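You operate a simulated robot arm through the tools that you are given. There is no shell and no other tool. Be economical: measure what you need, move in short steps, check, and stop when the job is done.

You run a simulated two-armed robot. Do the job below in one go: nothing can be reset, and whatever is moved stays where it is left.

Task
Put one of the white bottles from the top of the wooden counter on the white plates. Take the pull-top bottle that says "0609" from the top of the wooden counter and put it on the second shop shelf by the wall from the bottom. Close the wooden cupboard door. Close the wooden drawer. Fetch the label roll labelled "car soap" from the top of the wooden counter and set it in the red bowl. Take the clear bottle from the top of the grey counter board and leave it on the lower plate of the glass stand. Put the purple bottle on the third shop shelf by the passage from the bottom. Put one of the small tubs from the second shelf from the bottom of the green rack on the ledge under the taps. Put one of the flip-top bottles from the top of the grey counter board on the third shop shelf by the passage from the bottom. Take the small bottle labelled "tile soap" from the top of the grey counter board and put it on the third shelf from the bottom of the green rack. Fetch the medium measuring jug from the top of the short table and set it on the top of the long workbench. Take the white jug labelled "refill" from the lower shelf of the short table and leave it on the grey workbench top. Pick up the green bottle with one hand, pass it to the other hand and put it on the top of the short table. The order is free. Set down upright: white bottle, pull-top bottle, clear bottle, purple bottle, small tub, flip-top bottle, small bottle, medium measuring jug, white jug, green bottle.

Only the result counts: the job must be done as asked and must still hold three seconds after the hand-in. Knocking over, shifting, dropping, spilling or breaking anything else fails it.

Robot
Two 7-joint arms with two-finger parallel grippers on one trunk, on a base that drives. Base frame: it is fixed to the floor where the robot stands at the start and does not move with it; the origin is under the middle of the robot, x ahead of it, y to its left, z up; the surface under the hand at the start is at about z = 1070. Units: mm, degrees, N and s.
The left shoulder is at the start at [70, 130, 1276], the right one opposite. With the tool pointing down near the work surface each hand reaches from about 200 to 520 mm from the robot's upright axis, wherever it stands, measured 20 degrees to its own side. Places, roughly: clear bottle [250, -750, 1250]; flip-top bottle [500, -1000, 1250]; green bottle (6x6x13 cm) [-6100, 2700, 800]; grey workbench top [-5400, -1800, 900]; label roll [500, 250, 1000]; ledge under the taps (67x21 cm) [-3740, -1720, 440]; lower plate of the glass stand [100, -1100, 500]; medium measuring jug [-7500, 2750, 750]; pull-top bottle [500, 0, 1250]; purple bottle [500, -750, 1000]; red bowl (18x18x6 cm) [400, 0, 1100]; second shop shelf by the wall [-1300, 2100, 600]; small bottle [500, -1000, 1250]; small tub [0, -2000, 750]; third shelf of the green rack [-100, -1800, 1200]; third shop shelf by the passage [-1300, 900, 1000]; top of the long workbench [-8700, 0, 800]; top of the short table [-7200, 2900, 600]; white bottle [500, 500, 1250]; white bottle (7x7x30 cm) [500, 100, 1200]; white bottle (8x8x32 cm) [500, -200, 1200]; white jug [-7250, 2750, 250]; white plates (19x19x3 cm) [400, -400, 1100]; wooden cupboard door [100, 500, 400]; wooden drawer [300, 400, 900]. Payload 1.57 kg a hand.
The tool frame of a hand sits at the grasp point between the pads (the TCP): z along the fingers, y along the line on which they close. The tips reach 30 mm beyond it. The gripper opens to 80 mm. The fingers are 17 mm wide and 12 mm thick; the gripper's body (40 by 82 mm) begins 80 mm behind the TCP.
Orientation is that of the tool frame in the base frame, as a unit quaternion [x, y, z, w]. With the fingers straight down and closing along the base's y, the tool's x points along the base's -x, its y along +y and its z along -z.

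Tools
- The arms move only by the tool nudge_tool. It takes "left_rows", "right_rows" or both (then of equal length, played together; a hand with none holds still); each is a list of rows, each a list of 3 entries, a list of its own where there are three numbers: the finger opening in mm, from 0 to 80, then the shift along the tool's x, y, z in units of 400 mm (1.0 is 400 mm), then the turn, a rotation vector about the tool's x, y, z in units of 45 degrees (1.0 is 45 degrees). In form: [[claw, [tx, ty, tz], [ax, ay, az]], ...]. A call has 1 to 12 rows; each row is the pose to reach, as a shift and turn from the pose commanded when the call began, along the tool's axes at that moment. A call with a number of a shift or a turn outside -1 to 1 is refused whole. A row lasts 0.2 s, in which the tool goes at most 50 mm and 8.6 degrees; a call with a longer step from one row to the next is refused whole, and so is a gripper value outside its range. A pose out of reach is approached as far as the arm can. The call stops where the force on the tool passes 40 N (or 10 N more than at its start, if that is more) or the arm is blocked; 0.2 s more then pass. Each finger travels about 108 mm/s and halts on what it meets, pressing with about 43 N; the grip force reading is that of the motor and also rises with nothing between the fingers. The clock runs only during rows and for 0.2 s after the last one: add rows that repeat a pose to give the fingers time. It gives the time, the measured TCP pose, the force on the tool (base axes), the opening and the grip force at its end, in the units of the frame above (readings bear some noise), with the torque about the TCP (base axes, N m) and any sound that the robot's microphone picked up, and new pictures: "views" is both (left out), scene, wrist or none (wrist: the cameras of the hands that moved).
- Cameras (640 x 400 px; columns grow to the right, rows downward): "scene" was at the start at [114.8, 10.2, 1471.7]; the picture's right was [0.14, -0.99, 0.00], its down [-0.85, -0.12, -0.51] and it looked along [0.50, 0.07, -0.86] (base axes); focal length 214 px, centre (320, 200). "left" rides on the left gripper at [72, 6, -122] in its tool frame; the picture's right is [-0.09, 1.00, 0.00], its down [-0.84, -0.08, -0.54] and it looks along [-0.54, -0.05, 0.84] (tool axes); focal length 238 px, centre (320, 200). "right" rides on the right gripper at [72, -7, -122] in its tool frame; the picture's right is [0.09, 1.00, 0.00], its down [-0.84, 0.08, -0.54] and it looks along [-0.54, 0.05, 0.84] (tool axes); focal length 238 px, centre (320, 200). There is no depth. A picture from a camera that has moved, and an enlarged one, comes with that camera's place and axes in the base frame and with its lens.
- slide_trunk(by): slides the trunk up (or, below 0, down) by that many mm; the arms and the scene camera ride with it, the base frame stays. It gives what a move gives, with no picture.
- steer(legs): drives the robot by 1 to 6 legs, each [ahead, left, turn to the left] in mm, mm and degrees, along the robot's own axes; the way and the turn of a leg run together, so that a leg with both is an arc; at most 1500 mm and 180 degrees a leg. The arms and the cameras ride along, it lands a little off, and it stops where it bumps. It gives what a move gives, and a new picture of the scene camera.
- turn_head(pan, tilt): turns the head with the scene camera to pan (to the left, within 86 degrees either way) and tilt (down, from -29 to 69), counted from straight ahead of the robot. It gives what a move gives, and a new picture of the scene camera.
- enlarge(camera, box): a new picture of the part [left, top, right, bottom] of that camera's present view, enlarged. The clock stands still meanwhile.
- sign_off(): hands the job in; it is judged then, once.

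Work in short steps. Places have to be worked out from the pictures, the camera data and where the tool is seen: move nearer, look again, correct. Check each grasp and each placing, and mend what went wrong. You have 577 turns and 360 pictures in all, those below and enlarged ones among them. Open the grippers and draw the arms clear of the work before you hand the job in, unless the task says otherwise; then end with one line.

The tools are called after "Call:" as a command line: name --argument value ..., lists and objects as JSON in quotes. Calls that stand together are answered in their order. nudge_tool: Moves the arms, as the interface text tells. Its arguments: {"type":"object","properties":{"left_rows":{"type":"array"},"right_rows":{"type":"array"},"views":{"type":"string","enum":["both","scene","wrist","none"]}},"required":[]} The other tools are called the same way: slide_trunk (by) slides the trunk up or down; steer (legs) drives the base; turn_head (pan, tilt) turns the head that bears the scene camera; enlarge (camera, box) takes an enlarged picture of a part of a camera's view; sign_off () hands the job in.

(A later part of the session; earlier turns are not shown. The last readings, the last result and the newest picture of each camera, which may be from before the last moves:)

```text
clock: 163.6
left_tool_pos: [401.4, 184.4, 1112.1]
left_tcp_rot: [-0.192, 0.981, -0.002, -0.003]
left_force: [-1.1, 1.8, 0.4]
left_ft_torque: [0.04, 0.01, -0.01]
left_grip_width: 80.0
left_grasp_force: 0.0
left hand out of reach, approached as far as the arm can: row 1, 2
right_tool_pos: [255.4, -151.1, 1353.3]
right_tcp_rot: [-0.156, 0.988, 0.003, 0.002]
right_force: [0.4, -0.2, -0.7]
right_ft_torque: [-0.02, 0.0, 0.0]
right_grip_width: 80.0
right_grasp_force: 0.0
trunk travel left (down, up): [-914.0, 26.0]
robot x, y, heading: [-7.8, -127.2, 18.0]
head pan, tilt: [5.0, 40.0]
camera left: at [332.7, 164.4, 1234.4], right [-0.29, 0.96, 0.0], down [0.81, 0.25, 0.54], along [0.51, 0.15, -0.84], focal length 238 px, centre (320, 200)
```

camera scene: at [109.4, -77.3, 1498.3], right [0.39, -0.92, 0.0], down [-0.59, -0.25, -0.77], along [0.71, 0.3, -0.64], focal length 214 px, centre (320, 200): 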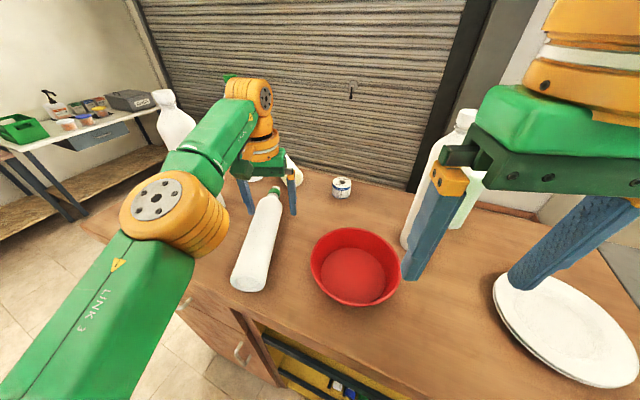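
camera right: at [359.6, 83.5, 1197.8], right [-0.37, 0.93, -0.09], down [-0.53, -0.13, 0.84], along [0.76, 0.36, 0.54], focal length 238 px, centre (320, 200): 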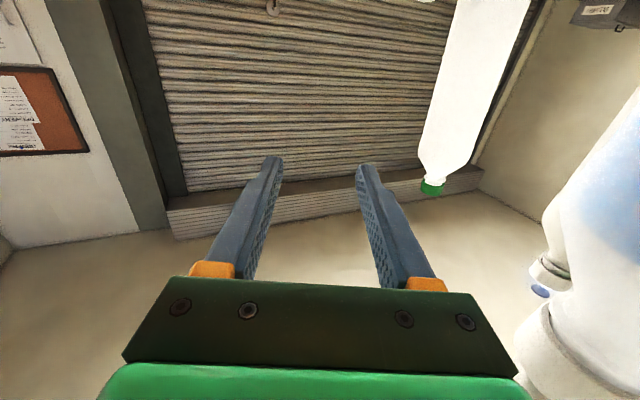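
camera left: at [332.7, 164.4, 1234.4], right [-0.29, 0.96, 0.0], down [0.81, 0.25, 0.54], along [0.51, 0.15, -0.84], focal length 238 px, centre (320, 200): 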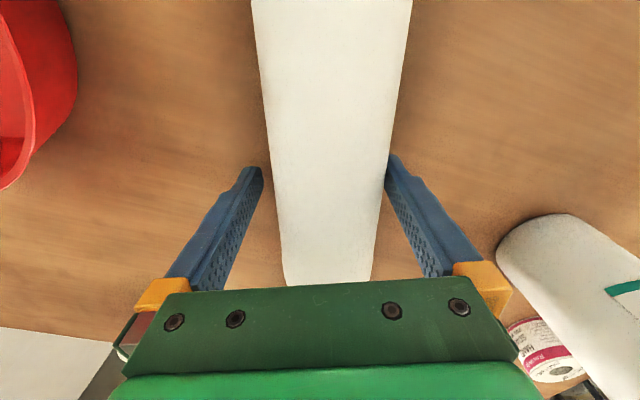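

Call:
nudge_tool --left_rows '[[60, [0.02, 0.015, 0.02], [0, 0, 0]], [50, [0.02, 0.015, 0.02], [0, 0, 0]], [40, [0.02, 0.015, 0.02], [0, 0, 0]]]' --views "none"

Call:
nudge_tool --left_rows '[[40, [0.01, 0, -0.05], [0, 0, 0]], [40, [0.02, 0, -0.1], [0, 0, 0]], [40, [0.04, 0, -0.16], [0, 0, 0]]]' --views "scene"

```text
clock: 164.4
left_tool_pos: [400.2, 183.0, 1106.6]
left_tcp_rot: [-0.192, 0.981, -0.001, 0.0]
left_force: [10.4, 10.4, 37.2]
left_ft_torque: [0.28, -0.12, -0.71]
left_grip_width: 69.4
left_grasp_force: 43.2
left hand out of reach, approached as far as the arm can: row 1, 2, 3
right_tool_pos: [252.4, -153.6, 1353.7]
right_tcp_rot: [-0.156, 0.988, 0.002, 0.004]
right_force: [-0.1, 0.1, -0.5]
right_ft_torque: [-0.05, 0.0, 0.0]
right_grip_width: 80.0
right_grasp_force: 0.0
trunk travel left (down, up): [-914.0, 26.0]
robot x, y, heading: [-13.0, -124.6, 17.8]
head pan, tilt: [5.0, 40.0]
```

```text
clock: 165.2
left_tool_pos: [392.4, 178.0, 1170.6]
left_tcp_rot: [-0.19, 0.982, -0.002, -0.003]
left_force: [0.5, -0.6, -5.6]
left_ft_torque: [0.02, -0.12, -0.01]
left_grip_width: 68.6
left_grasp_force: 43.4
left hand out of reach, approached as far as the arm can: row 3
right_tool_pos: [255.4, -152.3, 1353.8]
right_tcp_rot: [-0.157, 0.988, 0.002, 0.002]
right_force: [0.0, -0.1, 0.9]
right_ft_torque: [0.03, -0.03, 0.0]
right_grip_width: 80.1
right_grasp_force: 0.0
trunk travel left (down, up): [-914.0, 26.0]
robot x, y, heading: [-6.5, -123.9, 18.1]
head pan, tilt: [5.0, 40.0]
camera scene: at [113.6, -75.9, 1497.8], right [0.39, -0.92, 0.0], down [-0.59, -0.25, -0.77], along [0.71, 0.3, -0.64], focal length 214 px, centre (320, 200)
```

scene: 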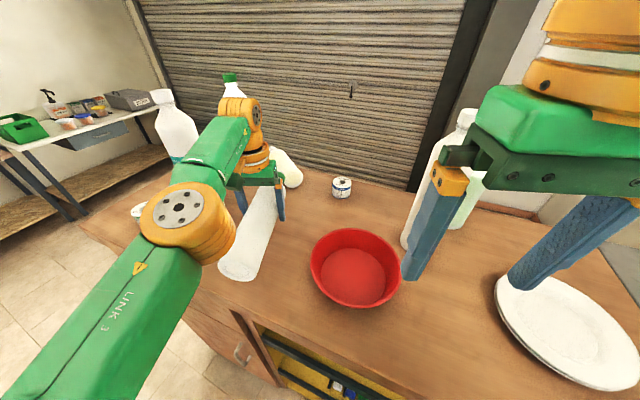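

Lifted level (5.6 N). I back off, then pitch the tool forward to bring the bottle upright.

Call:
steer --legs '[[-380, 0, 0]]'

Call:
nudge_tool --left_rows '[[40, [-0.01, 0, -0.03], [0, -0.167, 0]], [40, [-0.02, 0, -0.06], [0, -0.333, 0]], [40, [-0.04, 0, -0.09], [0, -0.5, 0]], [40, [-0.06, 0, -0.12], [0, -0.667, 0]], [40, [-0.08, 0, -0.15], [0, -0.833, 0]], [40, [-0.1, 0, -0.18], [0, -1, 0]]]' --views "none"

Call:
nudge_tool --left_rows '[[40, [-0.015, 0, -0.015], [0, -0.167, 0]], [40, [-0.03, 0, -0.03], [0, -0.333, 0]], [40, [-0.045, 0, -0.045], [0, -0.5, 0]], [40, [-0.06, 0, -0.06], [0, -0.667, 0]], [40, [-0.075, 0, -0.075], [0, -0.833, 0]], [40, [-0.09, 0, -0.09], [0, -1, 0]]]' --views "both"

```text
clock: 167.6
left_tool_pos: [37.0, 65.8, 1168.3]
left_tcp_rot: [-0.194, 0.981, -0.002, -0.005]
left_force: [-0.3, -0.5, -5.8]
left_ft_torque: [0.03, -0.08, 0.01]
left_grip_width: 68.4
left_grasp_force: 43.0
right_tool_pos: [-96.7, -265.6, 1351.7]
right_tcp_rot: [-0.159, 0.987, 0.002, 0.001]
right_force: [0.5, 0.2, 0.3]
right_ft_torque: [-0.03, 0.0, 0.01]
right_grip_width: 80.0
right_grasp_force: 0.1
trunk travel left (down, up): [-914.0, 26.0]
robot x, y, heading: [-366.4, -242.7, 18.2]
head pan, tilt: [5.0, 40.0]
camera scene: at [-238.7, -190.2, 1497.3], right [0.4, -0.92, 0.0], down [-0.59, -0.26, -0.76], along [0.7, 0.3, -0.65], focal length 214 px, centre (320, 200)
```

scene: 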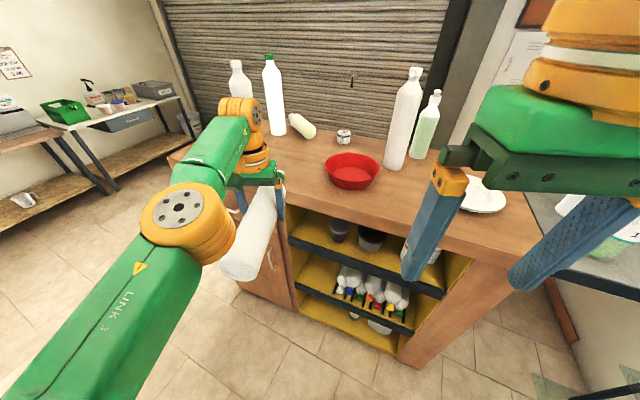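

```text
clock: 169.0
left_tool_pos: [127.3, 93.4, 1309.2]
left_tcp_rot: [-0.182, 0.924, 0.064, 0.33]
left_force: [-0.1, -1.3, -5.2]
left_ft_torque: [0.04, -0.07, -0.01]
left_grip_width: 67.9
left_grasp_force: 43.4
left hand out of reach, approached as far as the arm can: row 1, 2, 3, 4, 5, 6
right_tool_pos: [-100.9, -268.1, 1352.2]
right_tcp_rot: [-0.159, 0.987, 0.003, 0.002]
right_force: [0.0, -0.4, 0.0]
right_ft_torque: [-0.01, -0.02, 0.04]
right_grip_width: 80.0
right_grasp_force: 0.1
trunk travel left (down, up): [-914.0, 26.0]
robot x, y, heading: [-366.5, -242.5, 18.3]
head pan, tilt: [5.0, 40.0]
```

```text
clock: 170.4
left_tool_pos: [170.8, 85.4, 1366.1]
left_tcp_rot: [-0.17, 0.859, 0.092, 0.474]
left_force: [0.1, -0.3, -6.6]
left_ft_torque: [0.0, -0.05, -0.04]
left_grip_width: 67.7
left_grasp_force: 42.7
left hand out of reach, approached as far as the arm can: row 1, 2, 3, 4, 5, 6
right_tool_pos: [-97.3, -267.1, 1352.1]
right_tcp_rot: [-0.159, 0.987, 0.003, 0.0]
right_force: [0.5, -0.6, 0.3]
right_ft_torque: [0.0, 0.01, -0.02]
right_grip_width: 80.3
right_grasp_force: 0.0
trunk travel left (down, up): [-914.0, 26.0]
robot x, y, heading: [-368.1, -244.7, 18.4]
head pan, tilt: [5.0, 40.0]
camera scene: at [-240.9, -191.7, 1497.5], right [0.4, -0.92, 0.0], down [-0.59, -0.26, -0.76], along [0.7, 0.3, -0.64], focal length 214 px, centre (320, 200)
camera left: at [38.1, 38.4, 1371.5], right [-0.33, 0.94, 0.07], down [0.02, -0.07, 1.0], along [0.94, 0.33, 0.01], focal length 238 px, centre (320, 200)
```

scene: 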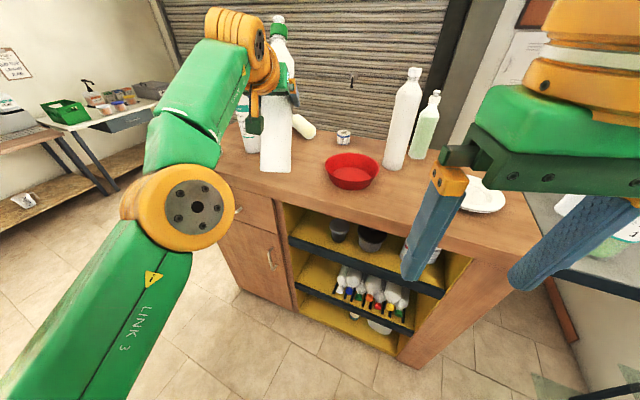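
left: 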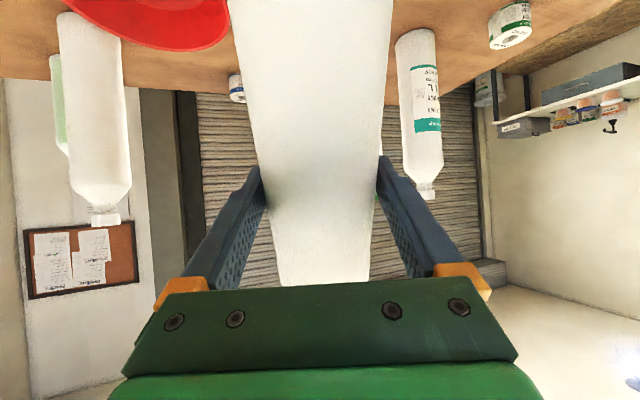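

Still 32° from horizontal. I continue pitching while lowering a little.

Call:
nudge_tool --left_rows '[[40, [0.04, 0, 0], [0, -0.142, 0]], [40, [0.08, 0, 0], [0, -0.284, 0]], [40, [0.12, 0, 0], [0, -0.426, 0]], [40, [0.16, 0, 0], [0, -0.568, 0]], [40, [0.2, 0, 0], [0, -0.71, 0]]]' --views "scene"

```text
clock: 171.6
left_tool_pos: [245.2, -14.4, 1365.2]
left_tcp_rot: [-0.152, 0.714, 0.132, 0.671]
left_force: [0.8, -0.4, -5.0]
left_ft_torque: [0.04, 0.05, 0.11]
left_grip_width: 67.4
left_grasp_force: 43.3
left hand out of reach, approached as far as the arm can: row 1, 2, 3, 4, 5
right_tool_pos: [-97.3, -271.4, 1352.1]
right_tcp_rot: [-0.157, 0.988, 0.005, 0.0]
right_force: [-0.6, -0.3, -1.1]
right_ft_torque: [0.06, -0.02, 0.04]
right_grip_width: 80.0
right_grasp_force: 0.2
trunk travel left (down, up): [-914.0, 26.0]
robot x, y, heading: [-369.9, -239.8, 18.2]
head pan, tilt: [5.0, 40.0]
camera scene: at [-239.1, -197.2, 1497.6], right [0.4, -0.92, 0.0], down [-0.59, -0.25, -0.76], along [0.7, 0.31, -0.64], focal length 214 px, centre (320, 200)
```

scene: 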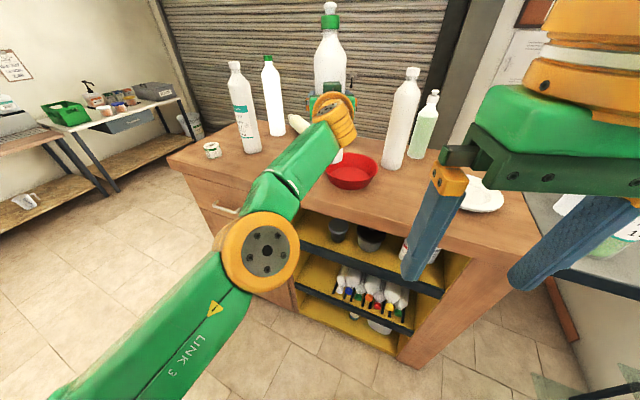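

Bottle is now practically upright (4° short), base at z≈1216. I turn right 33° and approach so it comes above the plates at (402, −402).

Call:
steer --legs '[[0, 0, -33], [70, 21, 0]]'

Call:
turn_head --pan 0 --tilt 45

```text
clock: 174.2
left_tool_pos: [331.8, -383.3, 1373.0]
left_tcp_rot: [0.061, 0.722, -0.064, 0.687]
left_force: [-1.0, 0.0, -5.2]
left_ft_torque: [0.01, 0.07, 0.02]
left_grip_width: 67.0
left_grasp_force: 42.4
right_tool_pos: [-97.2, -408.9, 1354.2]
right_tcp_rot: [0.134, 0.991, 0.003, 0.007]
right_force: [-1.0, -0.6, 0.3]
right_ft_torque: [0.0, -0.07, 0.0]
right_grip_width: 79.7
right_grasp_force: 0.0
trunk travel left (down, up): [-914.0, 26.0]
robot x, y, heading: [-296.4, -240.6, -15.1]
head pan, tilt: [5.0, 40.0]
camera scene: at [-176.1, -269.6, 1498.9], right [-0.18, -0.98, 0.0], down [-0.63, 0.12, -0.77], along [0.76, -0.14, -0.64], focal length 214 px, centre (320, 200)
```

scene: 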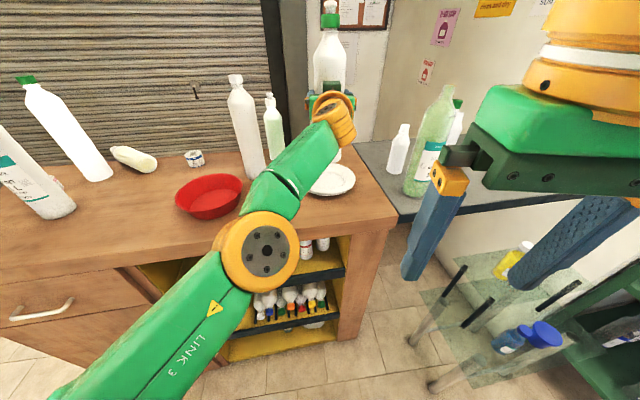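

```text
clock: 174.9
left_tool_pos: [339.3, -383.5, 1368.0]
left_tcp_rot: [0.062, 0.724, -0.065, 0.684]
left_force: [-0.4, 0.6, -4.7]
left_ft_torque: [-0.02, 0.07, 0.03]
left_grip_width: 67.0
left_grasp_force: 42.4
right_tool_pos: [-90.1, -408.6, 1353.0]
right_tcp_rot: [0.134, 0.991, 0.002, 0.004]
right_force: [-0.2, -1.4, 0.8]
right_ft_torque: [-0.02, -0.03, 0.02]
right_grip_width: 79.9
right_grasp_force: 0.1
trunk travel left (down, up): [-914.0, 26.0]
robot x, y, heading: [-295.4, -240.5, -15.3]
head pan, tilt: [0.0, 45.0]
camera scene: at [-172.1, -276.0, 1490.8], right [-0.26, -0.96, 0.0], down [-0.68, 0.19, -0.71], along [0.68, -0.19, -0.71], focal length 214 px, centre (320, 200)
```

scene: 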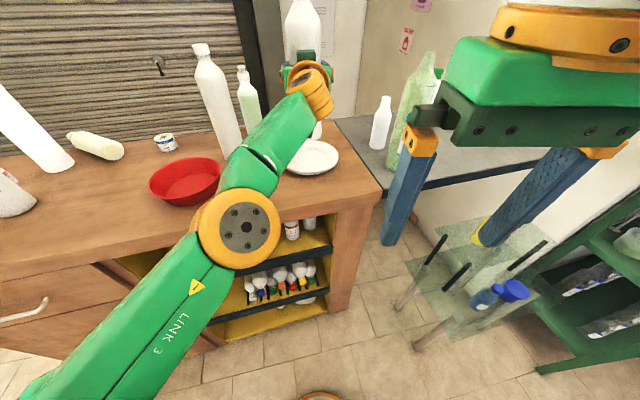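

Plates are at about (402, −400); bottle base is ~73 mm short. I drive 73 ahead and lower the trunk 95.

Call:
steer --legs '[[73, 0, 0]]'

Call:
slide_trunk --by -95

Call:
turn_head --pan -8 --tilt 40

```text
clock: 175.9
left_tool_pos: [399.8, -399.1, 1373.5]
left_tcp_rot: [0.062, 0.721, -0.066, 0.687]
left_force: [-1.9, 1.3, -4.3]
left_ft_torque: [0.0, 0.09, -0.05]
left_grip_width: 67.0
left_grasp_force: 43.4
right_tool_pos: [-27.0, -425.8, 1355.6]
right_tcp_rot: [0.134, 0.991, 0.001, 0.006]
right_force: [-0.8, 0.4, 0.2]
right_ft_torque: [-0.04, -0.07, -0.01]
right_grip_width: 79.9
right_grasp_force: 0.2
trunk travel left (down, up): [-914.0, 26.0]
robot x, y, heading: [-225.4, -263.4, -15.1]
head pan, tilt: [0.0, 45.0]
camera scene: at [-111.4, -291.2, 1491.6], right [-0.26, -0.96, 0.0], down [-0.68, 0.19, -0.71], along [0.69, -0.19, -0.7], focal length 214 px, centre (320, 200)
```

scene: 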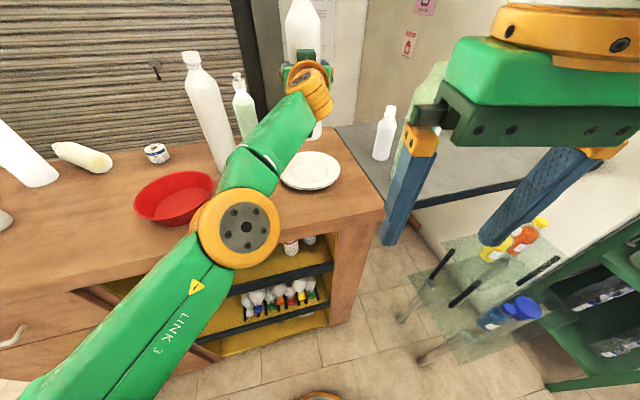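

```text
clock: 177.2
left_tool_pos: [411.4, -403.4, 1273.2]
left_tcp_rot: [0.062, 0.724, -0.065, 0.684]
left_force: [0.0, 0.1, -5.0]
left_ft_torque: [0.02, 0.06, 0.02]
left_grip_width: 66.8
left_grasp_force: 43.3
right_tool_pos: [-17.2, -427.3, 1257.2]
right_tcp_rot: [0.133, 0.991, 0.002, 0.002]
right_force: [-0.2, 0.3, 0.1]
right_ft_torque: [-0.01, -0.01, 0.03]
right_grip_width: 79.7
right_grasp_force: 0.1
trunk travel left (down, up): [-819.0, 121.0]
robot x, y, heading: [-227.0, -259.3, -15.3]
head pan, tilt: [0.0, 45.0]
```

```text
clock: 177.9
left_tool_pos: [410.9, -401.2, 1272.4]
left_tcp_rot: [0.062, 0.725, -0.065, 0.683]
left_force: [-0.3, -0.4, -4.1]
left_ft_torque: [-0.03, 0.03, -0.07]
left_grip_width: 67.1
left_grasp_force: 43.7
right_tool_pos: [-16.2, -429.7, 1258.1]
right_tcp_rot: [0.134, 0.991, 0.003, 0.002]
right_force: [0.5, -0.2, -0.1]
right_ft_torque: [0.04, 0.0, 0.01]
right_grip_width: 80.1
right_grasp_force: 0.0
trunk travel left (down, up): [-819.0, 121.0]
robot x, y, heading: [-228.8, -260.9, -15.3]
head pan, tilt: [-8.0, 40.0]
camera scene: at [-99.7, -307.0, 1402.6], right [-0.4, -0.92, 0.0], down [-0.59, 0.25, -0.76], along [0.7, -0.3, -0.64], focal length 214 px, centre (320, 200)
```

scene: 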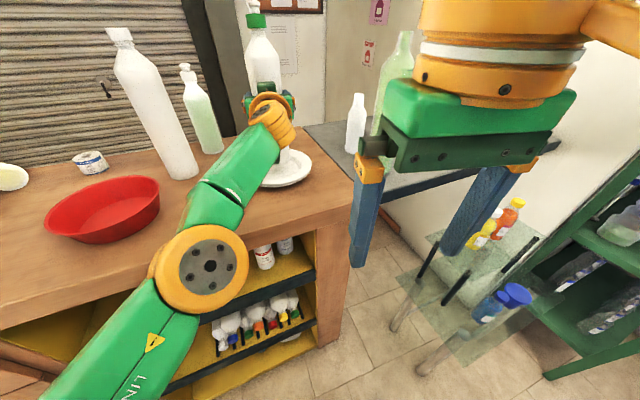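

Call:
enlarge --camera "scene" --box '[200, 80, 360, 200]'

Call:
slide_trunk --by -20

Call:
slide_trunk --by -8

```text
3.33 times, centred on (280, 140) of scene
camera zoom: at [-99.7, -307.0, 1402.6], right [-0.4, -0.92, 0.0], down [-0.59, 0.25, -0.76], along [0.7, -0.3, -0.64], focal length 715 px, centre (453, 400)
```

zoom: 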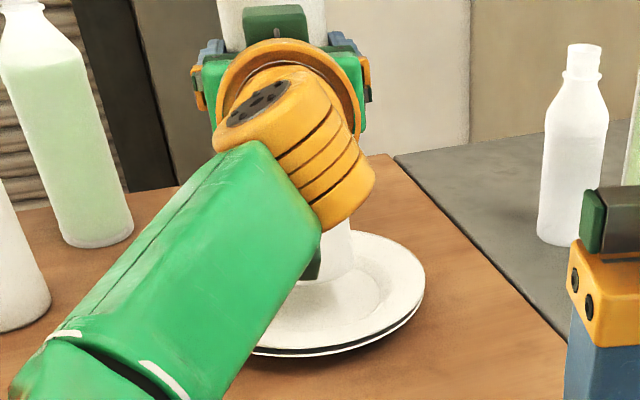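

```text
clock: 178.5
left_tool_pos: [410.0, -402.1, 1253.8]
left_tcp_rot: [0.063, 0.724, -0.066, 0.684]
left_force: [-0.9, -0.2, -2.3]
left_ft_torque: [0.0, 0.02, -0.02]
left_grip_width: 66.7
left_grasp_force: 44.0
right_tool_pos: [-18.3, -427.5, 1238.5]
right_tcp_rot: [0.134, 0.991, 0.002, 0.003]
right_force: [-0.4, -0.6, -0.1]
right_ft_torque: [0.03, 0.01, 0.01]
right_grip_width: 80.0
right_grasp_force: 0.1
trunk travel left (down, up): [-799.0, 141.0]
robot x, y, heading: [-225.8, -257.4, -15.4]
head pan, tilt: [-8.0, 40.0]
```

```text
clock: 179.1
left_tool_pos: [402.8, -401.8, 1250.9]
left_tcp_rot: [0.062, 0.721, -0.064, 0.688]
left_force: [2.1, -2.5, 21.5]
left_ft_torque: [0.18, -0.91, -0.08]
left_grip_width: 67.1
left_grasp_force: 42.8
right_tool_pos: [-24.4, -427.9, 1231.0]
right_tcp_rot: [0.134, 0.991, 0.003, 0.005]
right_force: [0.0, -0.2, -1.0]
right_ft_torque: [-0.02, -0.03, 0.02]
right_grip_width: 80.0
right_grasp_force: 0.0
trunk travel left (down, up): [-791.0, 149.0]
robot x, y, heading: [-226.4, -262.5, -15.4]
head pan, tilt: [-8.0, 40.0]
```

Contact felt. I relax the load, open, and check.

Call:
slide_trunk --by 6

Call:
nudge_tool --left_rows '[[72, [0, 0, 0], [0, 0, 0]], [76, [0, 0, 0], [0, 0, 0]], [80, [0, 0, 0], [0, 0, 0]], [80, [0, 0, 0], [0, 0, 0]]]' --views "both"

```text
clock: 179.7
left_tool_pos: [406.5, -400.9, 1252.0]
left_tcp_rot: [0.062, 0.724, -0.065, 0.684]
left_force: [-2.4, 0.1, 2.8]
left_ft_torque: [0.3, 0.27, 0.08]
left_grip_width: 67.1
left_grasp_force: 42.7
right_tool_pos: [-21.6, -428.3, 1237.0]
right_tcp_rot: [0.134, 0.991, 0.002, 0.004]
right_force: [-0.1, 0.0, 0.1]
right_ft_torque: [0.0, 0.01, -0.02]
right_grip_width: 80.1
right_grasp_force: 0.0
trunk travel left (down, up): [-797.0, 143.0]
robot x, y, heading: [-228.2, -257.3, -15.2]
head pan, tilt: [-8.0, 40.0]
```

```text
clock: 180.7
left_tool_pos: [410.5, -402.6, 1251.7]
left_tcp_rot: [0.062, 0.724, -0.065, 0.684]
left_force: [-0.1, 0.0, 0.5]
left_ft_torque: [-0.02, 0.03, 0.02]
left_grip_width: 80.1
left_grasp_force: 0.1
right_tool_pos: [-18.3, -428.9, 1236.3]
right_tcp_rot: [0.134, 0.991, 0.002, 0.003]
right_force: [0.5, -0.6, 0.3]
right_ft_torque: [-0.01, 0.03, 0.01]
right_grip_width: 79.9
right_grasp_force: 0.0
trunk travel left (down, up): [-797.0, 143.0]
robot x, y, heading: [-222.6, -259.6, -15.3]
head pan, tilt: [-8.0, 40.0]
camera scene: at [-101.0, -306.7, 1380.8], right [-0.4, -0.92, 0.0], down [-0.59, 0.25, -0.77], along [0.7, -0.3, -0.64], focal length 214 px, centre (320, 200)
camera left: at [287.7, -372.9, 1186.3], right [0.18, 0.98, 0.08], down [-0.5, 0.02, 0.87], along [0.85, -0.2, 0.49], focal length 238 px, centre (320, 200)
```

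scene: 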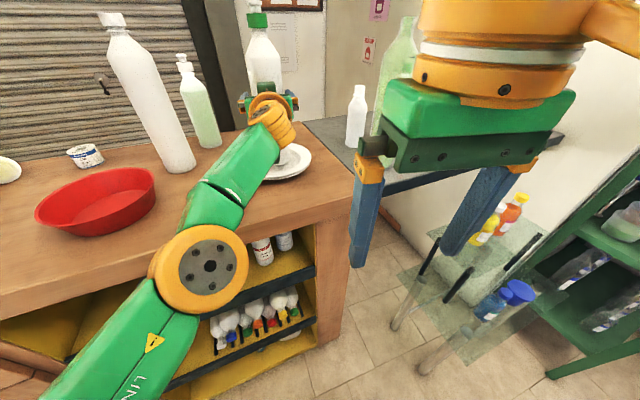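
left: 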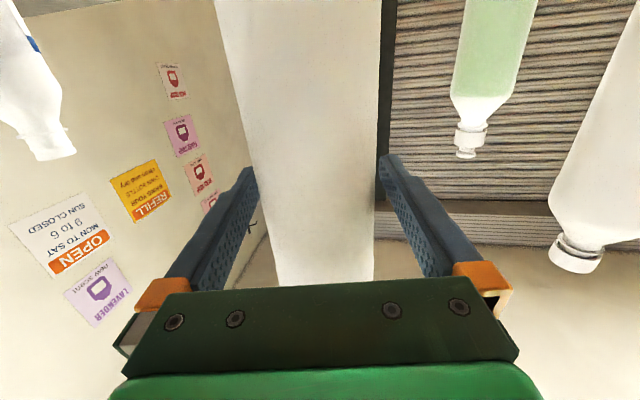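

It stands between the open fingers. I withdraw along the tool axis by driving back.

Call:
steer --legs '[[-150, -14, 0]]'

```text
clock: 182.0
left_tool_pos: [266.0, -377.3, 1248.7]
left_tcp_rot: [0.062, 0.724, -0.065, 0.684]
left_force: [-0.2, 0.2, 0.3]
left_ft_torque: [0.03, -0.03, 0.02]
left_grip_width: 80.1
left_grasp_force: 0.0
right_tool_pos: [-162.8, -403.8, 1235.0]
right_tcp_rot: [0.133, 0.991, 0.001, 0.002]
right_force: [0.4, -0.3, -0.3]
right_ft_torque: [0.02, -0.01, 0.01]
right_grip_width: 80.0
right_grasp_force: 0.0
trunk travel left (down, up): [-797.0, 143.0]
robot x, y, heading: [-375.9, -234.2, -15.3]
head pan, tilt: [-8.0, 40.0]
camera scene: at [-244.2, -281.6, 1380.4], right [-0.4, -0.92, 0.0], down [-0.59, 0.26, -0.76], along [0.7, -0.3, -0.65], focal length 214 px, centre (320, 200)
```

scene: 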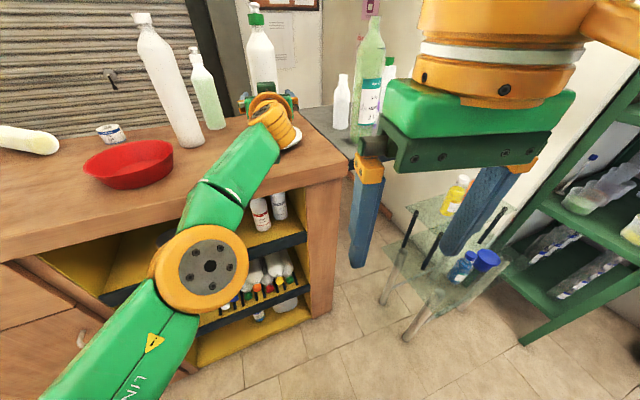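

White bottle is on the plates. Next I must restore the knocked yellow bottle. I raise the trunk and re-pose the left arm (45° pitch, retracted).

Call:
slide_trunk --by 117

Call:
nudge_tool --left_rows '[[80, [-0.02, 0.03, -0.06], [0, 0.15, 0]], [80, [-0.04, 0.06, -0.12], [0, 0.3, 0]], [80, [-0.04, 0.09, -0.18], [0, 0.45, 0]], [80, [-0.04, 0.12, -0.24], [0, 0.6, 0]], [80, [-0.04, 0.15, -0.3], [0, 0.75, 0]], [80, [-0.04, 0.18, -0.36], [0, 0.93, 0]]]' --views "none"

```text
clock: 183.5
left_tool_pos: [264.4, -377.8, 1368.9]
left_tcp_rot: [0.063, 0.723, -0.065, 0.684]
left_force: [0.2, 0.4, -0.9]
left_ft_torque: [0.02, 0.02, -0.01]
left_grip_width: 80.0
left_grasp_force: 0.2
right_tool_pos: [-164.3, -402.9, 1352.3]
right_tcp_rot: [0.134, 0.991, 0.001, 0.004]
right_force: [0.6, 0.0, 0.0]
right_ft_torque: [0.0, 0.01, 0.02]
right_grip_width: 80.0
right_grasp_force: 0.0
trunk travel left (down, up): [-914.0, 26.0]
robot x, y, heading: [-372.8, -234.8, -15.2]
head pan, tilt: [-8.0, 40.0]
```

```text
clock: 184.9
left_tool_pos: [133.9, -279.1, 1392.0]
left_tcp_rot: [0.082, 0.921, -0.039, 0.38]
left_force: [-0.4, -0.7, 0.3]
left_ft_torque: [0.0, 0.03, 0.0]
left_grip_width: 80.2
left_grasp_force: 0.1
right_tool_pos: [-165.2, -401.7, 1353.1]
right_tcp_rot: [0.134, 0.991, 0.002, 0.004]
right_force: [0.9, -0.1, -0.5]
right_ft_torque: [-0.01, 0.0, -0.03]
right_grip_width: 79.7
right_grasp_force: 0.1
trunk travel left (down, up): [-914.0, 26.0]
robot x, y, heading: [-368.9, -234.6, -15.3]
head pan, tilt: [-8.0, 40.0]
```

Call:
steer --legs '[[75, 368, 0], [0, 0, 15]]'

Call:
turn_head --pan 5 --tilt 40

```text
clock: 188.2
left_tool_pos: [300.9, 184.2, 1391.3]
left_tcp_rot: [-0.035, 0.923, 0.009, 0.383]
left_force: [0.2, -0.5, 0.0]
left_ft_torque: [0.03, -0.01, 0.01]
left_grip_width: 80.2
left_grasp_force: 0.0
right_tool_pos: [41.9, -10.3, 1353.0]
right_tcp_rot: [0.008, 1.0, 0.003, 0.002]
right_force: [0.0, -0.1, 0.2]
right_ft_torque: [0.02, -0.01, 0.0]
right_grip_width: 79.9
right_grasp_force: 0.1
trunk travel left (down, up): [-914.0, 26.0]
robot x, y, heading: [-199.2, 102.0, -0.7]
head pan, tilt: [-8.0, 40.0]
camera scene: at [-69.0, 86.4, 1497.8], right [-0.15, -0.99, 0.0], down [-0.64, 0.1, -0.77], along [0.76, -0.12, -0.64], focal length 214 px, centre (320, 200)
```

scene: 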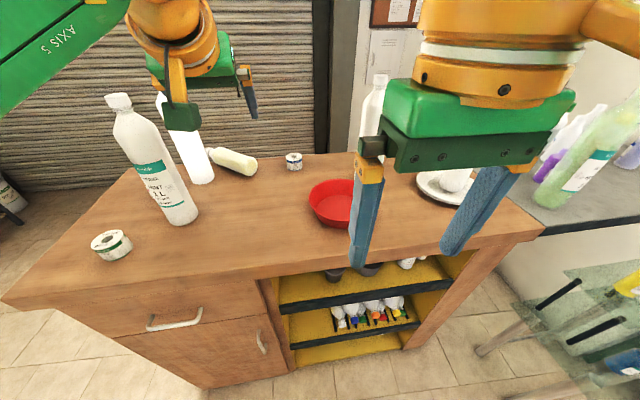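

```text
clock: 188.9
left_tool_pos: [300.4, 185.6, 1390.8]
left_tcp_rot: [-0.035, 0.923, 0.01, 0.383]
left_force: [-0.2, 0.3, 0.0]
left_ft_torque: [0.02, 0.01, 0.02]
left_grip_width: 80.1
left_grasp_force: 0.1
right_tool_pos: [42.0, -10.7, 1353.2]
right_tcp_rot: [0.008, 1.0, 0.003, 0.003]
right_force: [0.7, -0.3, -0.2]
right_ft_torque: [0.01, 0.01, -0.02]
right_grip_width: 80.1
right_grasp_force: 0.0
trunk travel left (down, up): [-914.0, 26.0]
robot x, y, heading: [-201.2, 101.4, -0.6]
head pan, tilt: [5.0, 40.0]
camera scene: at [-68.3, 107.0, 1497.8], right [0.07, -1.0, 0.0], down [-0.64, -0.05, -0.77], along [0.76, 0.06, -0.64], focal length 214 px, centre (320, 200)
```

scene: 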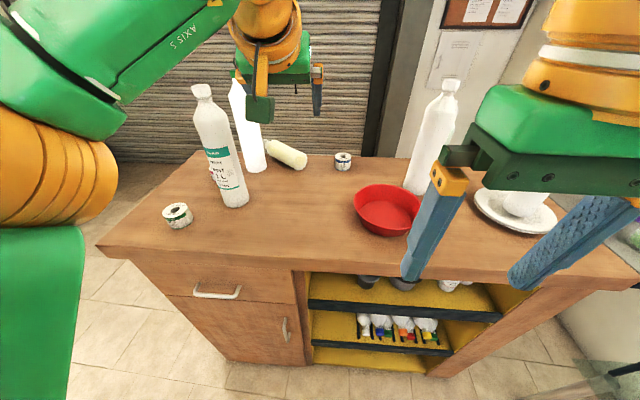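

Yellow bottle: base ≈(628, 238), cap ≈(730, 411). I drive 195 mm ahead to reach it.

Call:
steer --legs '[[195, 0, 0]]'

Call:
nudge_tool --left_rows '[[80, [0, 0, 0.08], [-0.1, 0, -0.1]], [80, [0, 0, 0.16], [-0.2, 0, -0.2]], [80, [0, 0, 0.24], [-0.3, 0, -0.3]], [80, [0, 0, 0.3], [-0.4, 0, -0.4]], [80, [0.02, 0, 0.36], [-0.5, 0, -0.5]]]' --views "both"

```text
clock: 190.5
left_tool_pos: [490.2, 183.0, 1392.9]
left_tcp_rot: [-0.036, 0.922, 0.009, 0.385]
left_force: [0.2, 0.4, 1.0]
left_ft_torque: [0.01, -0.06, 0.02]
left_grip_width: 79.9
left_grasp_force: 0.1
right_tool_pos: [231.6, -12.3, 1354.0]
right_tcp_rot: [0.007, 1.0, 0.002, 0.004]
right_force: [-0.1, 0.4, -0.3]
right_ft_torque: [0.04, -0.07, 0.01]
right_grip_width: 80.1
right_grasp_force: 0.1
trunk travel left (down, up): [-914.0, 26.0]
robot x, y, heading: [-5.6, 96.0, -0.6]
head pan, tilt: [5.0, 40.0]
camera scene: at [120.8, 104.4, 1498.4], right [0.07, -1.0, 0.0], down [-0.64, -0.05, -0.77], along [0.77, 0.06, -0.64], focal length 214 px, centre (320, 200)
```

scene: 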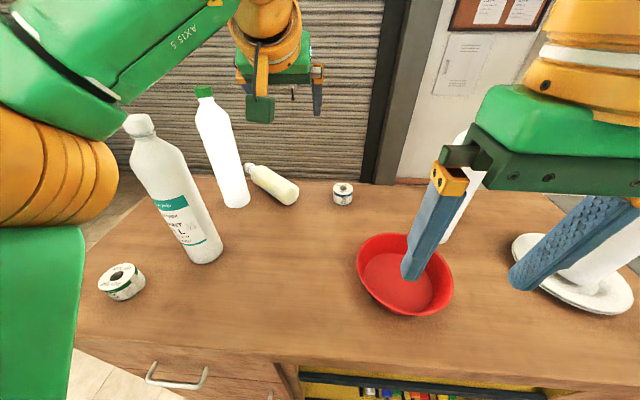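

```text
clock: 191.7
left_tool_pos: [549.2, 207.7, 1263.7]
left_tcp_rot: [-0.288, 0.879, 0.115, 0.363]
left_force: [-0.6, -0.3, 0.2]
left_ft_torque: [0.0, 0.03, 0.02]
left_grip_width: 79.9
left_grasp_force: 0.1
left hand out of reach, approached as far as the arm can: row 3, 4, 5
right_tool_pos: [237.1, -13.1, 1352.8]
right_tcp_rot: [0.007, 1.0, 0.003, 0.002]
right_force: [0.1, 0.8, 0.7]
right_ft_torque: [-0.02, -0.02, 0.03]
right_grip_width: 80.0
right_grasp_force: 0.1
trunk travel left (down, up): [-914.0, 26.0]
robot x, y, heading: [-5.1, 98.2, -0.7]
head pan, tilt: [5.0, 40.0]
camera scene: at [127.8, 104.3, 1497.7], right [0.07, -1.0, 0.0], down [-0.64, -0.05, -0.77], along [0.76, 0.06, -0.64], focal length 214 px, centre (320, 200)
camera left: at [433.4, 133.1, 1300.7], right [-0.53, 0.84, 0.06], down [0.21, 0.07, 0.97], along [0.82, 0.53, -0.22], focal length 238 px, centre (320, 200)
```

scene: 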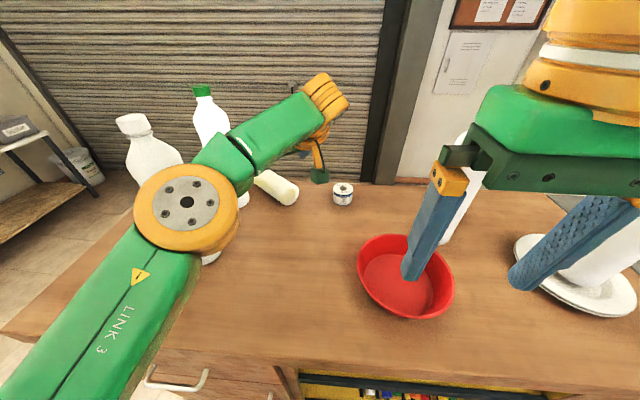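
left: 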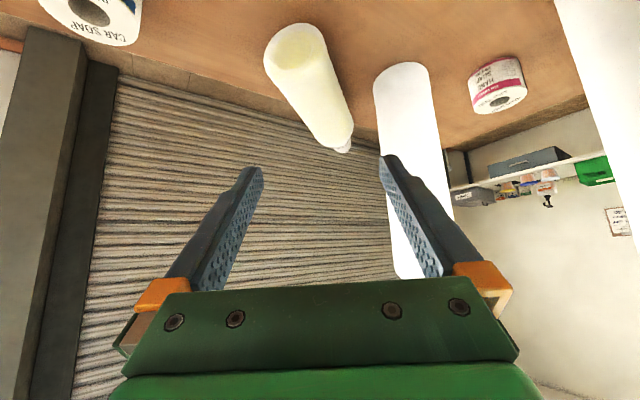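

Reach at this wrist attitude is too short. I retract and roll the left hand 180° so its camera rides above, permitting a flatter tool with more reach.

Call:
nudge_tool --left_rows '[[80, [0, 0, -0.1], [0, 0, 0]], [80, [0, 0, -0.2], [0, 0, 0]], [80, [0, 0, -0.3], [0, 0, 0]]]' --views "none"

Call:
nudge_tool --left_rows '[[80, [0, 0, 0], [0, 0, 0.167]], [80, [0, 0, 0], [0, 0, 0.333]], [80, [0, 0, 0], [0, 0, 0.5]], [80, [0, 0, 0], [0, 0, 0.667]], [80, [0, 0, 0], [0, 0, 0.833]], [80, [0, 0, 0], [0, 0, 1]]]' --views "none"

Call:
nudge_tool --left_rows '[[80, [0, 0, 0], [0, 0, 0.167]], [80, [0, 0, 0], [0, 0, 0.333]], [80, [0, 0, 0], [0, 0, 0.5]], [80, [0, 0, 0], [0, 0, 0.667]], [80, [0, 0, 0], [0, 0, 0.833]], [80, [0, 0, 0], [0, 0, 1]]]' --views "none"

```text
clock: 192.5
left_tool_pos: [476.8, 155.1, 1351.1]
left_tcp_rot: [-0.288, 0.879, 0.115, 0.363]
left_force: [-0.4, 0.3, 0.2]
left_ft_torque: [0.0, 0.01, 0.02]
left_grip_width: 80.0
left_grasp_force: 0.1
right_tool_pos: [234.0, -12.8, 1352.3]
right_tcp_rot: [0.007, 1.0, 0.003, 0.002]
right_force: [0.0, 0.1, 0.6]
right_ft_torque: [0.0, 0.03, -0.01]
right_grip_width: 80.3
right_grasp_force: 0.0
trunk travel left (down, up): [-914.0, 26.0]
robot x, y, heading: [-8.5, 96.0, -0.6]
head pan, tilt: [5.0, 40.0]
```

```text
clock: 193.9
left_tool_pos: [477.0, 158.3, 1348.1]
left_tcp_rot: [0.072, 0.922, 0.245, 0.29]
left_force: [-0.2, 0.6, -0.3]
left_ft_torque: [0.02, 0.0, 0.02]
left_grip_width: 80.1
left_grasp_force: 0.0
right_tool_pos: [235.7, -12.3, 1353.1]
right_tcp_rot: [0.007, 1.0, 0.003, 0.002]
right_force: [0.8, 0.4, -0.7]
right_ft_torque: [0.01, 0.02, -0.02]
right_grip_width: 79.9
right_grasp_force: 0.0
trunk travel left (down, up): [-914.0, 26.0]
robot x, y, heading: [-5.2, 100.3, -1.0]
head pan, tilt: [5.0, 40.0]
```

```text
clock: 195.3
left_tool_pos: [439.5, 181.2, 1310.5]
left_tcp_rot: [0.406, 0.831, 0.334, 0.183]
left_force: [0.0, -0.6, -0.7]
left_ft_torque: [0.02, 0.01, 0.0]
left_grip_width: 80.2
left_grasp_force: 0.1
left hand out of reach, approached as far as the arm can: row 3, 4, 5, 6
right_tool_pos: [236.5, -12.2, 1353.8]
right_tcp_rot: [0.006, 1.0, 0.004, 0.003]
right_force: [-0.5, 0.0, -0.5]
right_ft_torque: [-0.02, 0.02, -0.01]
right_grip_width: 79.8
right_grasp_force: 0.0
trunk travel left (down, up): [-914.0, 26.0]
robot x, y, heading: [-6.3, 98.1, -0.7]
head pan, tilt: [5.0, 40.0]
```

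Call:
nudge_tool --left_rows '[[80, [0, 0, -0.04], [0, 0, 0.167]], [80, [0, 0, -0.08], [0, 0, 0.333]], [80, [0, 0, -0.12], [0, 0, 0.5]], [80, [0, 0, -0.16], [0, 0, 0.667]], [80, [0, 0, -0.2], [0, 0, 0.833]], [80, [0, 0, -0.24], [0, 0, 1]]]' --views "scene"

```text
clock: 196.7
left_tool_pos: [281.7, 154.9, 1263.4]
left_tcp_rot: [0.702, 0.602, 0.379, 0.034]
left_force: [0.3, 0.3, 0.3]
left_ft_torque: [-0.01, -0.02, -0.01]
left_grip_width: 80.1
left_grasp_force: 0.0
left hand out of reach, approached as far as the arm can: row 1, 2, 3, 4, 5, 6
right_tool_pos: [235.5, -10.9, 1353.7]
right_tcp_rot: [0.007, 1.0, 0.002, 0.003]
right_force: [0.5, -0.3, -0.4]
right_ft_torque: [0.0, -0.02, 0.01]
right_grip_width: 79.8
right_grasp_force: 0.0
trunk travel left (down, up): [-914.0, 26.0]
robot x, y, heading: [-4.8, 98.3, -0.9]
head pan, tilt: [5.0, 40.0]
camera scene: at [126.0, 106.5, 1497.9], right [0.07, -1.0, 0.0], down [-0.64, -0.05, -0.77], along [0.76, 0.06, -0.64], focal length 214 px, centre (320, 200)
```

scene: 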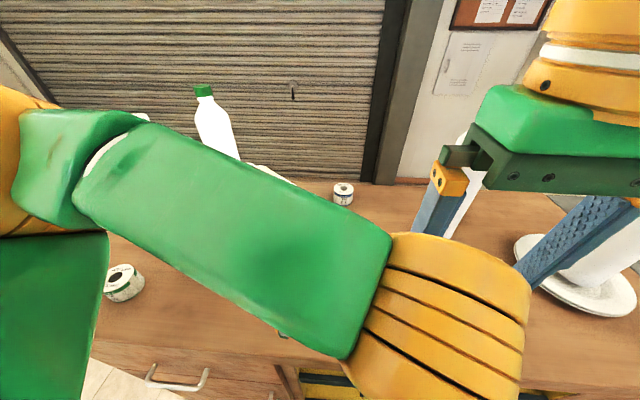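

The elbow swings awkwardly that way; I reverse the roll.

Call:
nudge_tool --left_rows '[[80, [0, 0, 0.04], [0, 0, -0.167]], [80, [0, 0, 0.08], [0, 0, -0.333]], [80, [0, 0, 0.12], [0, 0, -0.5]], [80, [0, 0, 0.16], [0, 0, -0.667]], [80, [0, 0, 0.2], [0, 0, -0.833]], [80, [0, 0, 0.24], [0, 0, -1]]]' --views "none"

Call:
nudge_tool --left_rows '[[80, [0, 0, 0], [0, 0, -0.167]], [80, [0, 0, 0], [0, 0, -0.333]], [80, [0, 0, 0], [0, 0, -0.5]], [80, [0, 0, 0], [0, 0, -0.667]], [80, [0, 0, 0], [0, 0, -0.833]], [80, [0, 0, 0], [0, 0, -1]]]' --views "scene"

```text
clock: 198.1
left_tool_pos: [340.4, 190.6, 1195.3]
left_tcp_rot: [0.418, 0.825, 0.337, 0.176]
left_force: [0.2, -0.4, -0.5]
left_ft_torque: [0.01, -0.01, 0.0]
left_grip_width: 80.0
left_grasp_force: 0.0
right_tool_pos: [237.0, -12.6, 1353.9]
right_tcp_rot: [0.007, 1.0, 0.001, 0.003]
right_force: [0.8, -0.4, -0.1]
right_ft_torque: [-0.01, 0.0, 0.02]
right_grip_width: 80.0
right_grasp_force: 0.1
trunk travel left (down, up): [-914.0, 26.0]
robot x, y, heading: [-5.6, 98.2, -0.6]
head pan, tilt: [5.0, 40.0]
```

```text
clock: 199.5
left_tool_pos: [337.9, 191.0, 1195.5]
left_tcp_rot: [0.069, 0.922, 0.244, 0.292]
left_force: [-1.1, 0.1, -0.2]
left_ft_torque: [0.01, 0.03, -0.02]
left_grip_width: 80.1
left_grasp_force: 0.0
right_tool_pos: [237.2, -12.4, 1354.3]
right_tcp_rot: [0.007, 1.0, 0.002, 0.003]
right_force: [-0.1, 0.8, 0.4]
right_ft_torque: [0.05, -0.02, -0.03]
right_grip_width: 80.0
right_grasp_force: 0.1
trunk travel left (down, up): [-914.0, 26.0]
robot x, y, heading: [-6.5, 97.8, -0.9]
head pan, tilt: [5.0, 40.0]
camera scene: at [126.5, 104.3, 1497.8], right [0.07, -1.0, 0.0], down [-0.64, -0.05, -0.77], along [0.76, 0.06, -0.64], focal length 214 px, centre (320, 200)
```

scene: 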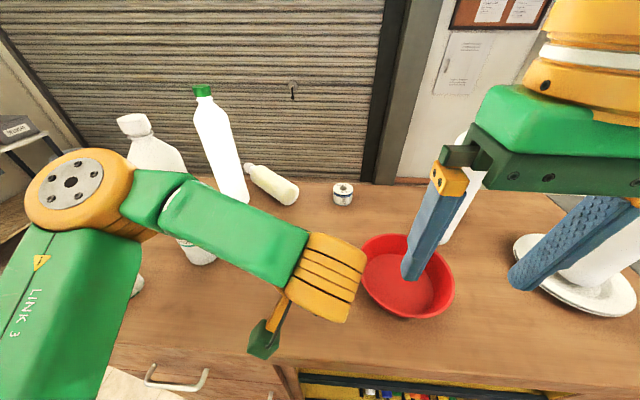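

Call:
nudge_tool --left_rows '[[80, [0, 0, -0.04], [0, 0, -0.167]], [80, [0, 0, -0.08], [0, 0, -0.333]], [80, [0, 0, -0.12], [0, 0, -0.5]], [80, [0, 0, -0.16], [0, 0, -0.667]], [80, [0, 0, -0.18], [0, 0, -0.833]], [80, [0, 0, -0.2], [0, 0, -1]]]' --views "none"

Call:
steer --legs '[[45, 0, 0]]'

```text
clock: 200.9
left_tool_pos: [293.9, 157.0, 1252.3]
left_tcp_rot: [-0.29, 0.878, 0.115, 0.362]
left_force: [-0.9, -0.8, -0.3]
left_ft_torque: [0.0, 0.01, -0.01]
left_grip_width: 80.2
left_grasp_force: 0.1
right_tool_pos: [236.0, -13.2, 1353.1]
right_tcp_rot: [0.007, 1.0, 0.002, 0.003]
right_force: [0.5, -0.4, 0.4]
right_ft_torque: [-0.01, -0.01, 0.0]
right_grip_width: 79.9
right_grasp_force: 0.0
trunk travel left (down, up): [-914.0, 26.0]
robot x, y, heading: [-5.2, 95.9, -0.8]
head pan, tilt: [5.0, 40.0]
```

```text
clock: 201.8
left_tool_pos: [328.8, 157.4, 1255.6]
left_tcp_rot: [-0.288, 0.877, 0.114, 0.366]
left_force: [-1.0, 0.1, 0.2]
left_ft_torque: [-0.03, -0.03, -0.01]
left_grip_width: 80.0
left_grasp_force: 0.0
right_tool_pos: [270.5, -12.8, 1354.4]
right_tcp_rot: [0.007, 1.0, 0.002, 0.006]
right_force: [0.1, -0.7, 1.0]
right_ft_torque: [-0.02, -0.11, 0.04]
right_grip_width: 80.2
right_grasp_force: 0.1
trunk travel left (down, up): [-914.0, 26.0]
robot x, y, heading: [38.0, 97.8, -0.8]
head pan, tilt: [5.0, 40.0]
camera scene: at [159.9, 103.7, 1498.9], right [0.07, -1.0, 0.0], down [-0.64, -0.05, -0.77], along [0.77, 0.06, -0.64], focal length 214 px, centre (320, 200)
```

scene: 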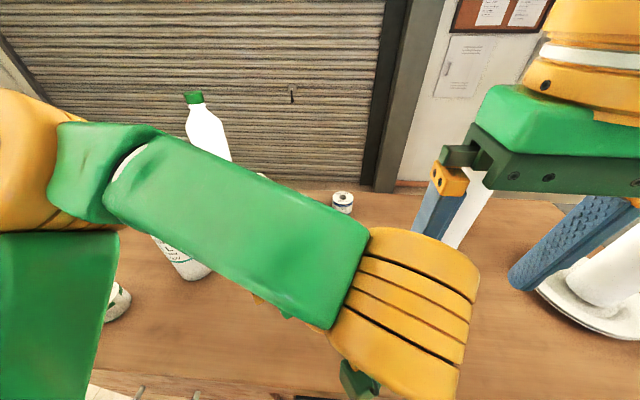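

No bump at x=38. I move the left hand to hover near (560, 215, 1200) with a flatter pitch.

Call:
nudge_tool --left_rows '[[80, [-0.048, -0.037, 0.082], [0, -0.04, 0]], [80, [-0.097, -0.074, 0.163], [0, -0.08, 0]], [80, [-0.145, -0.11, 0.245], [0, -0.12, 0]], [80, [-0.193, -0.147, 0.326], [0, -0.16, 0]], [80, [-0.242, -0.184, 0.408], [0, -0.2, 0]], [80, [-0.29, -0.221, 0.489], [0, -0.22, 0]]]' --views "both"

```text
clock: 203.2
left_tool_pos: [571.1, 216.4, 1195.8]
left_tcp_rot: [-0.275, 0.844, 0.139, 0.439]
left_force: [-0.1, 0.8, -0.9]
left_ft_torque: [0.03, 0.06, -0.01]
left_grip_width: 80.1
left_grasp_force: 0.1
right_tool_pos: [282.6, -13.1, 1354.5]
right_tcp_rot: [0.007, 1.0, 0.002, 0.001]
right_force: [0.8, -0.4, -0.3]
right_ft_torque: [-0.02, -0.01, -0.02]
right_grip_width: 80.2
right_grasp_force: 0.0
trunk travel left (down, up): [-914.0, 26.0]
robot x, y, heading: [38.0, 96.1, -1.0]
head pan, tilt: [5.0, 40.0]
camera scene: at [171.6, 103.7, 1497.8], right [0.07, -1.0, 0.0], down [-0.64, -0.05, -0.77], along [0.76, 0.06, -0.64], focal length 214 px, centre (320, 200)
camera left: at [452.0, 139.1, 1207.3], right [-0.54, 0.84, 0.07], down [0.08, -0.03, 1.0], along [0.84, 0.55, -0.05], focal length 238 px, centre (320, 200)
```

scene: 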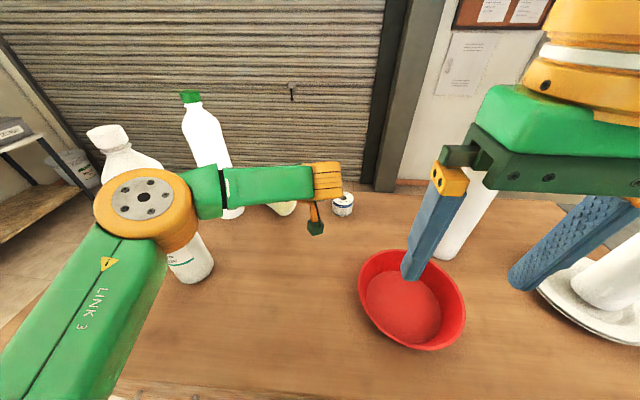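
left: 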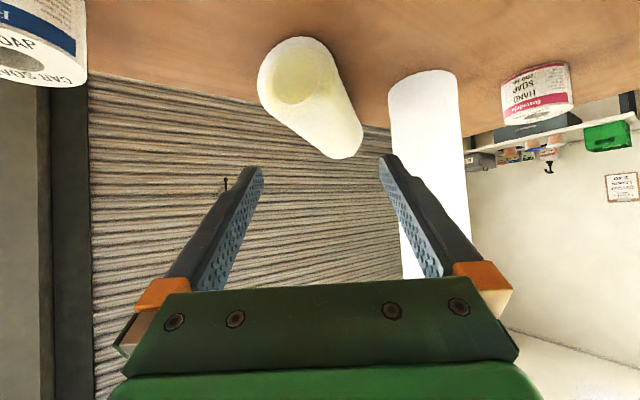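

Yellow's base is at (616, 235). I align another 10° yaw and close in, leaving ~60 mm to go.

Call:
nudge_tool --left_rows '[[80, [0.04, -0.007, 0.05], [-0.09, 0, -0.064]], [80, [0.081, -0.013, 0.11], [-0.181, 0, -0.128]]]' --views "wrist"

```text
clock: 203.8
left_tool_pos: [586.3, 218.4, 1141.4]
left_tcp_rot: [-0.348, 0.818, 0.177, 0.423]
left_force: [0.8, 0.0, -0.2]
left_ft_torque: [0.02, -0.02, 0.01]
left_grip_width: 79.9
left_grasp_force: 0.1
right_tool_pos: [282.9, -14.0, 1354.4]
right_tcp_rot: [0.007, 1.0, 0.003, 0.003]
right_force: [0.5, 0.1, 0.7]
right_ft_torque: [0.01, 0.03, -0.01]
right_grip_width: 80.1
right_grasp_force: 0.0
trunk travel left (down, up): [-914.0, 26.0]
robot x, y, heading: [37.0, 95.4, -0.8]
head pan, tilt: [5.0, 40.0]
camera left: at [483.7, 122.9, 1154.9], right [-0.68, 0.73, 0.07], down [0.08, -0.02, 1.0], along [0.73, 0.68, -0.05], focal length 238 px, centre (320, 200)
```

left: 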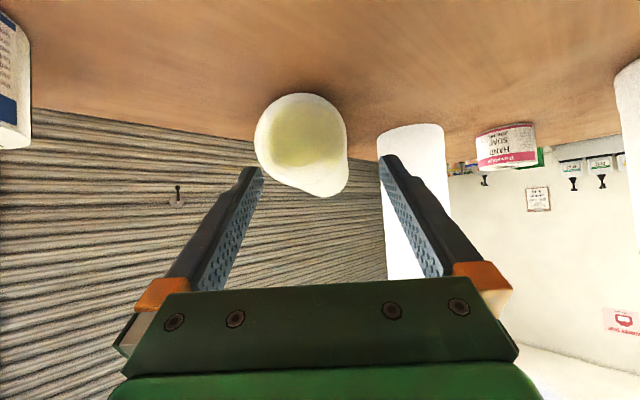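

Call:
nudge_tool --left_rows '[[80, [0, -0.022, 0.04], [0, 0, 0]], [80, [0, -0.022, 0.08], [0, 0, 0]], [80, [0, -0.022, 0.12], [0, 0, 0]], [80, [0, -0.022, 0.15], [0, 0, 0]]]' --views "wrist"

```text
clock: 204.8
left_tool_pos: [620.4, 252.8, 1109.2]
left_tcp_rot: [-0.348, 0.818, 0.176, 0.423]
left_force: [0.9, -0.7, -0.3]
left_ft_torque: [0.02, 0.07, 0.08]
left_grip_width: 80.0
left_grasp_force: 0.0
left hand out of reach, approached as far as the arm can: row 4
right_tool_pos: [279.3, -13.2, 1353.4]
right_tcp_rot: [0.007, 1.0, 0.003, 0.003]
right_force: [-0.9, -0.2, 0.3]
right_ft_torque: [0.01, -0.04, 0.02]
right_grip_width: 80.0
right_grasp_force: 0.1
trunk travel left (down, up): [-914.0, 26.0]
robot x, y, heading: [36.0, 99.3, -0.7]
head pan, tilt: [5.0, 40.0]
camera left: at [516.7, 156.2, 1121.0], right [-0.68, 0.73, 0.07], down [0.08, -0.02, 1.0], along [0.73, 0.68, -0.05], focal length 238 px, centre (320, 200)
```

left: 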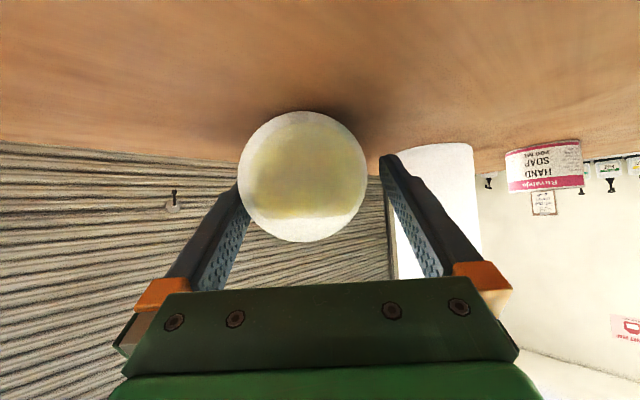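

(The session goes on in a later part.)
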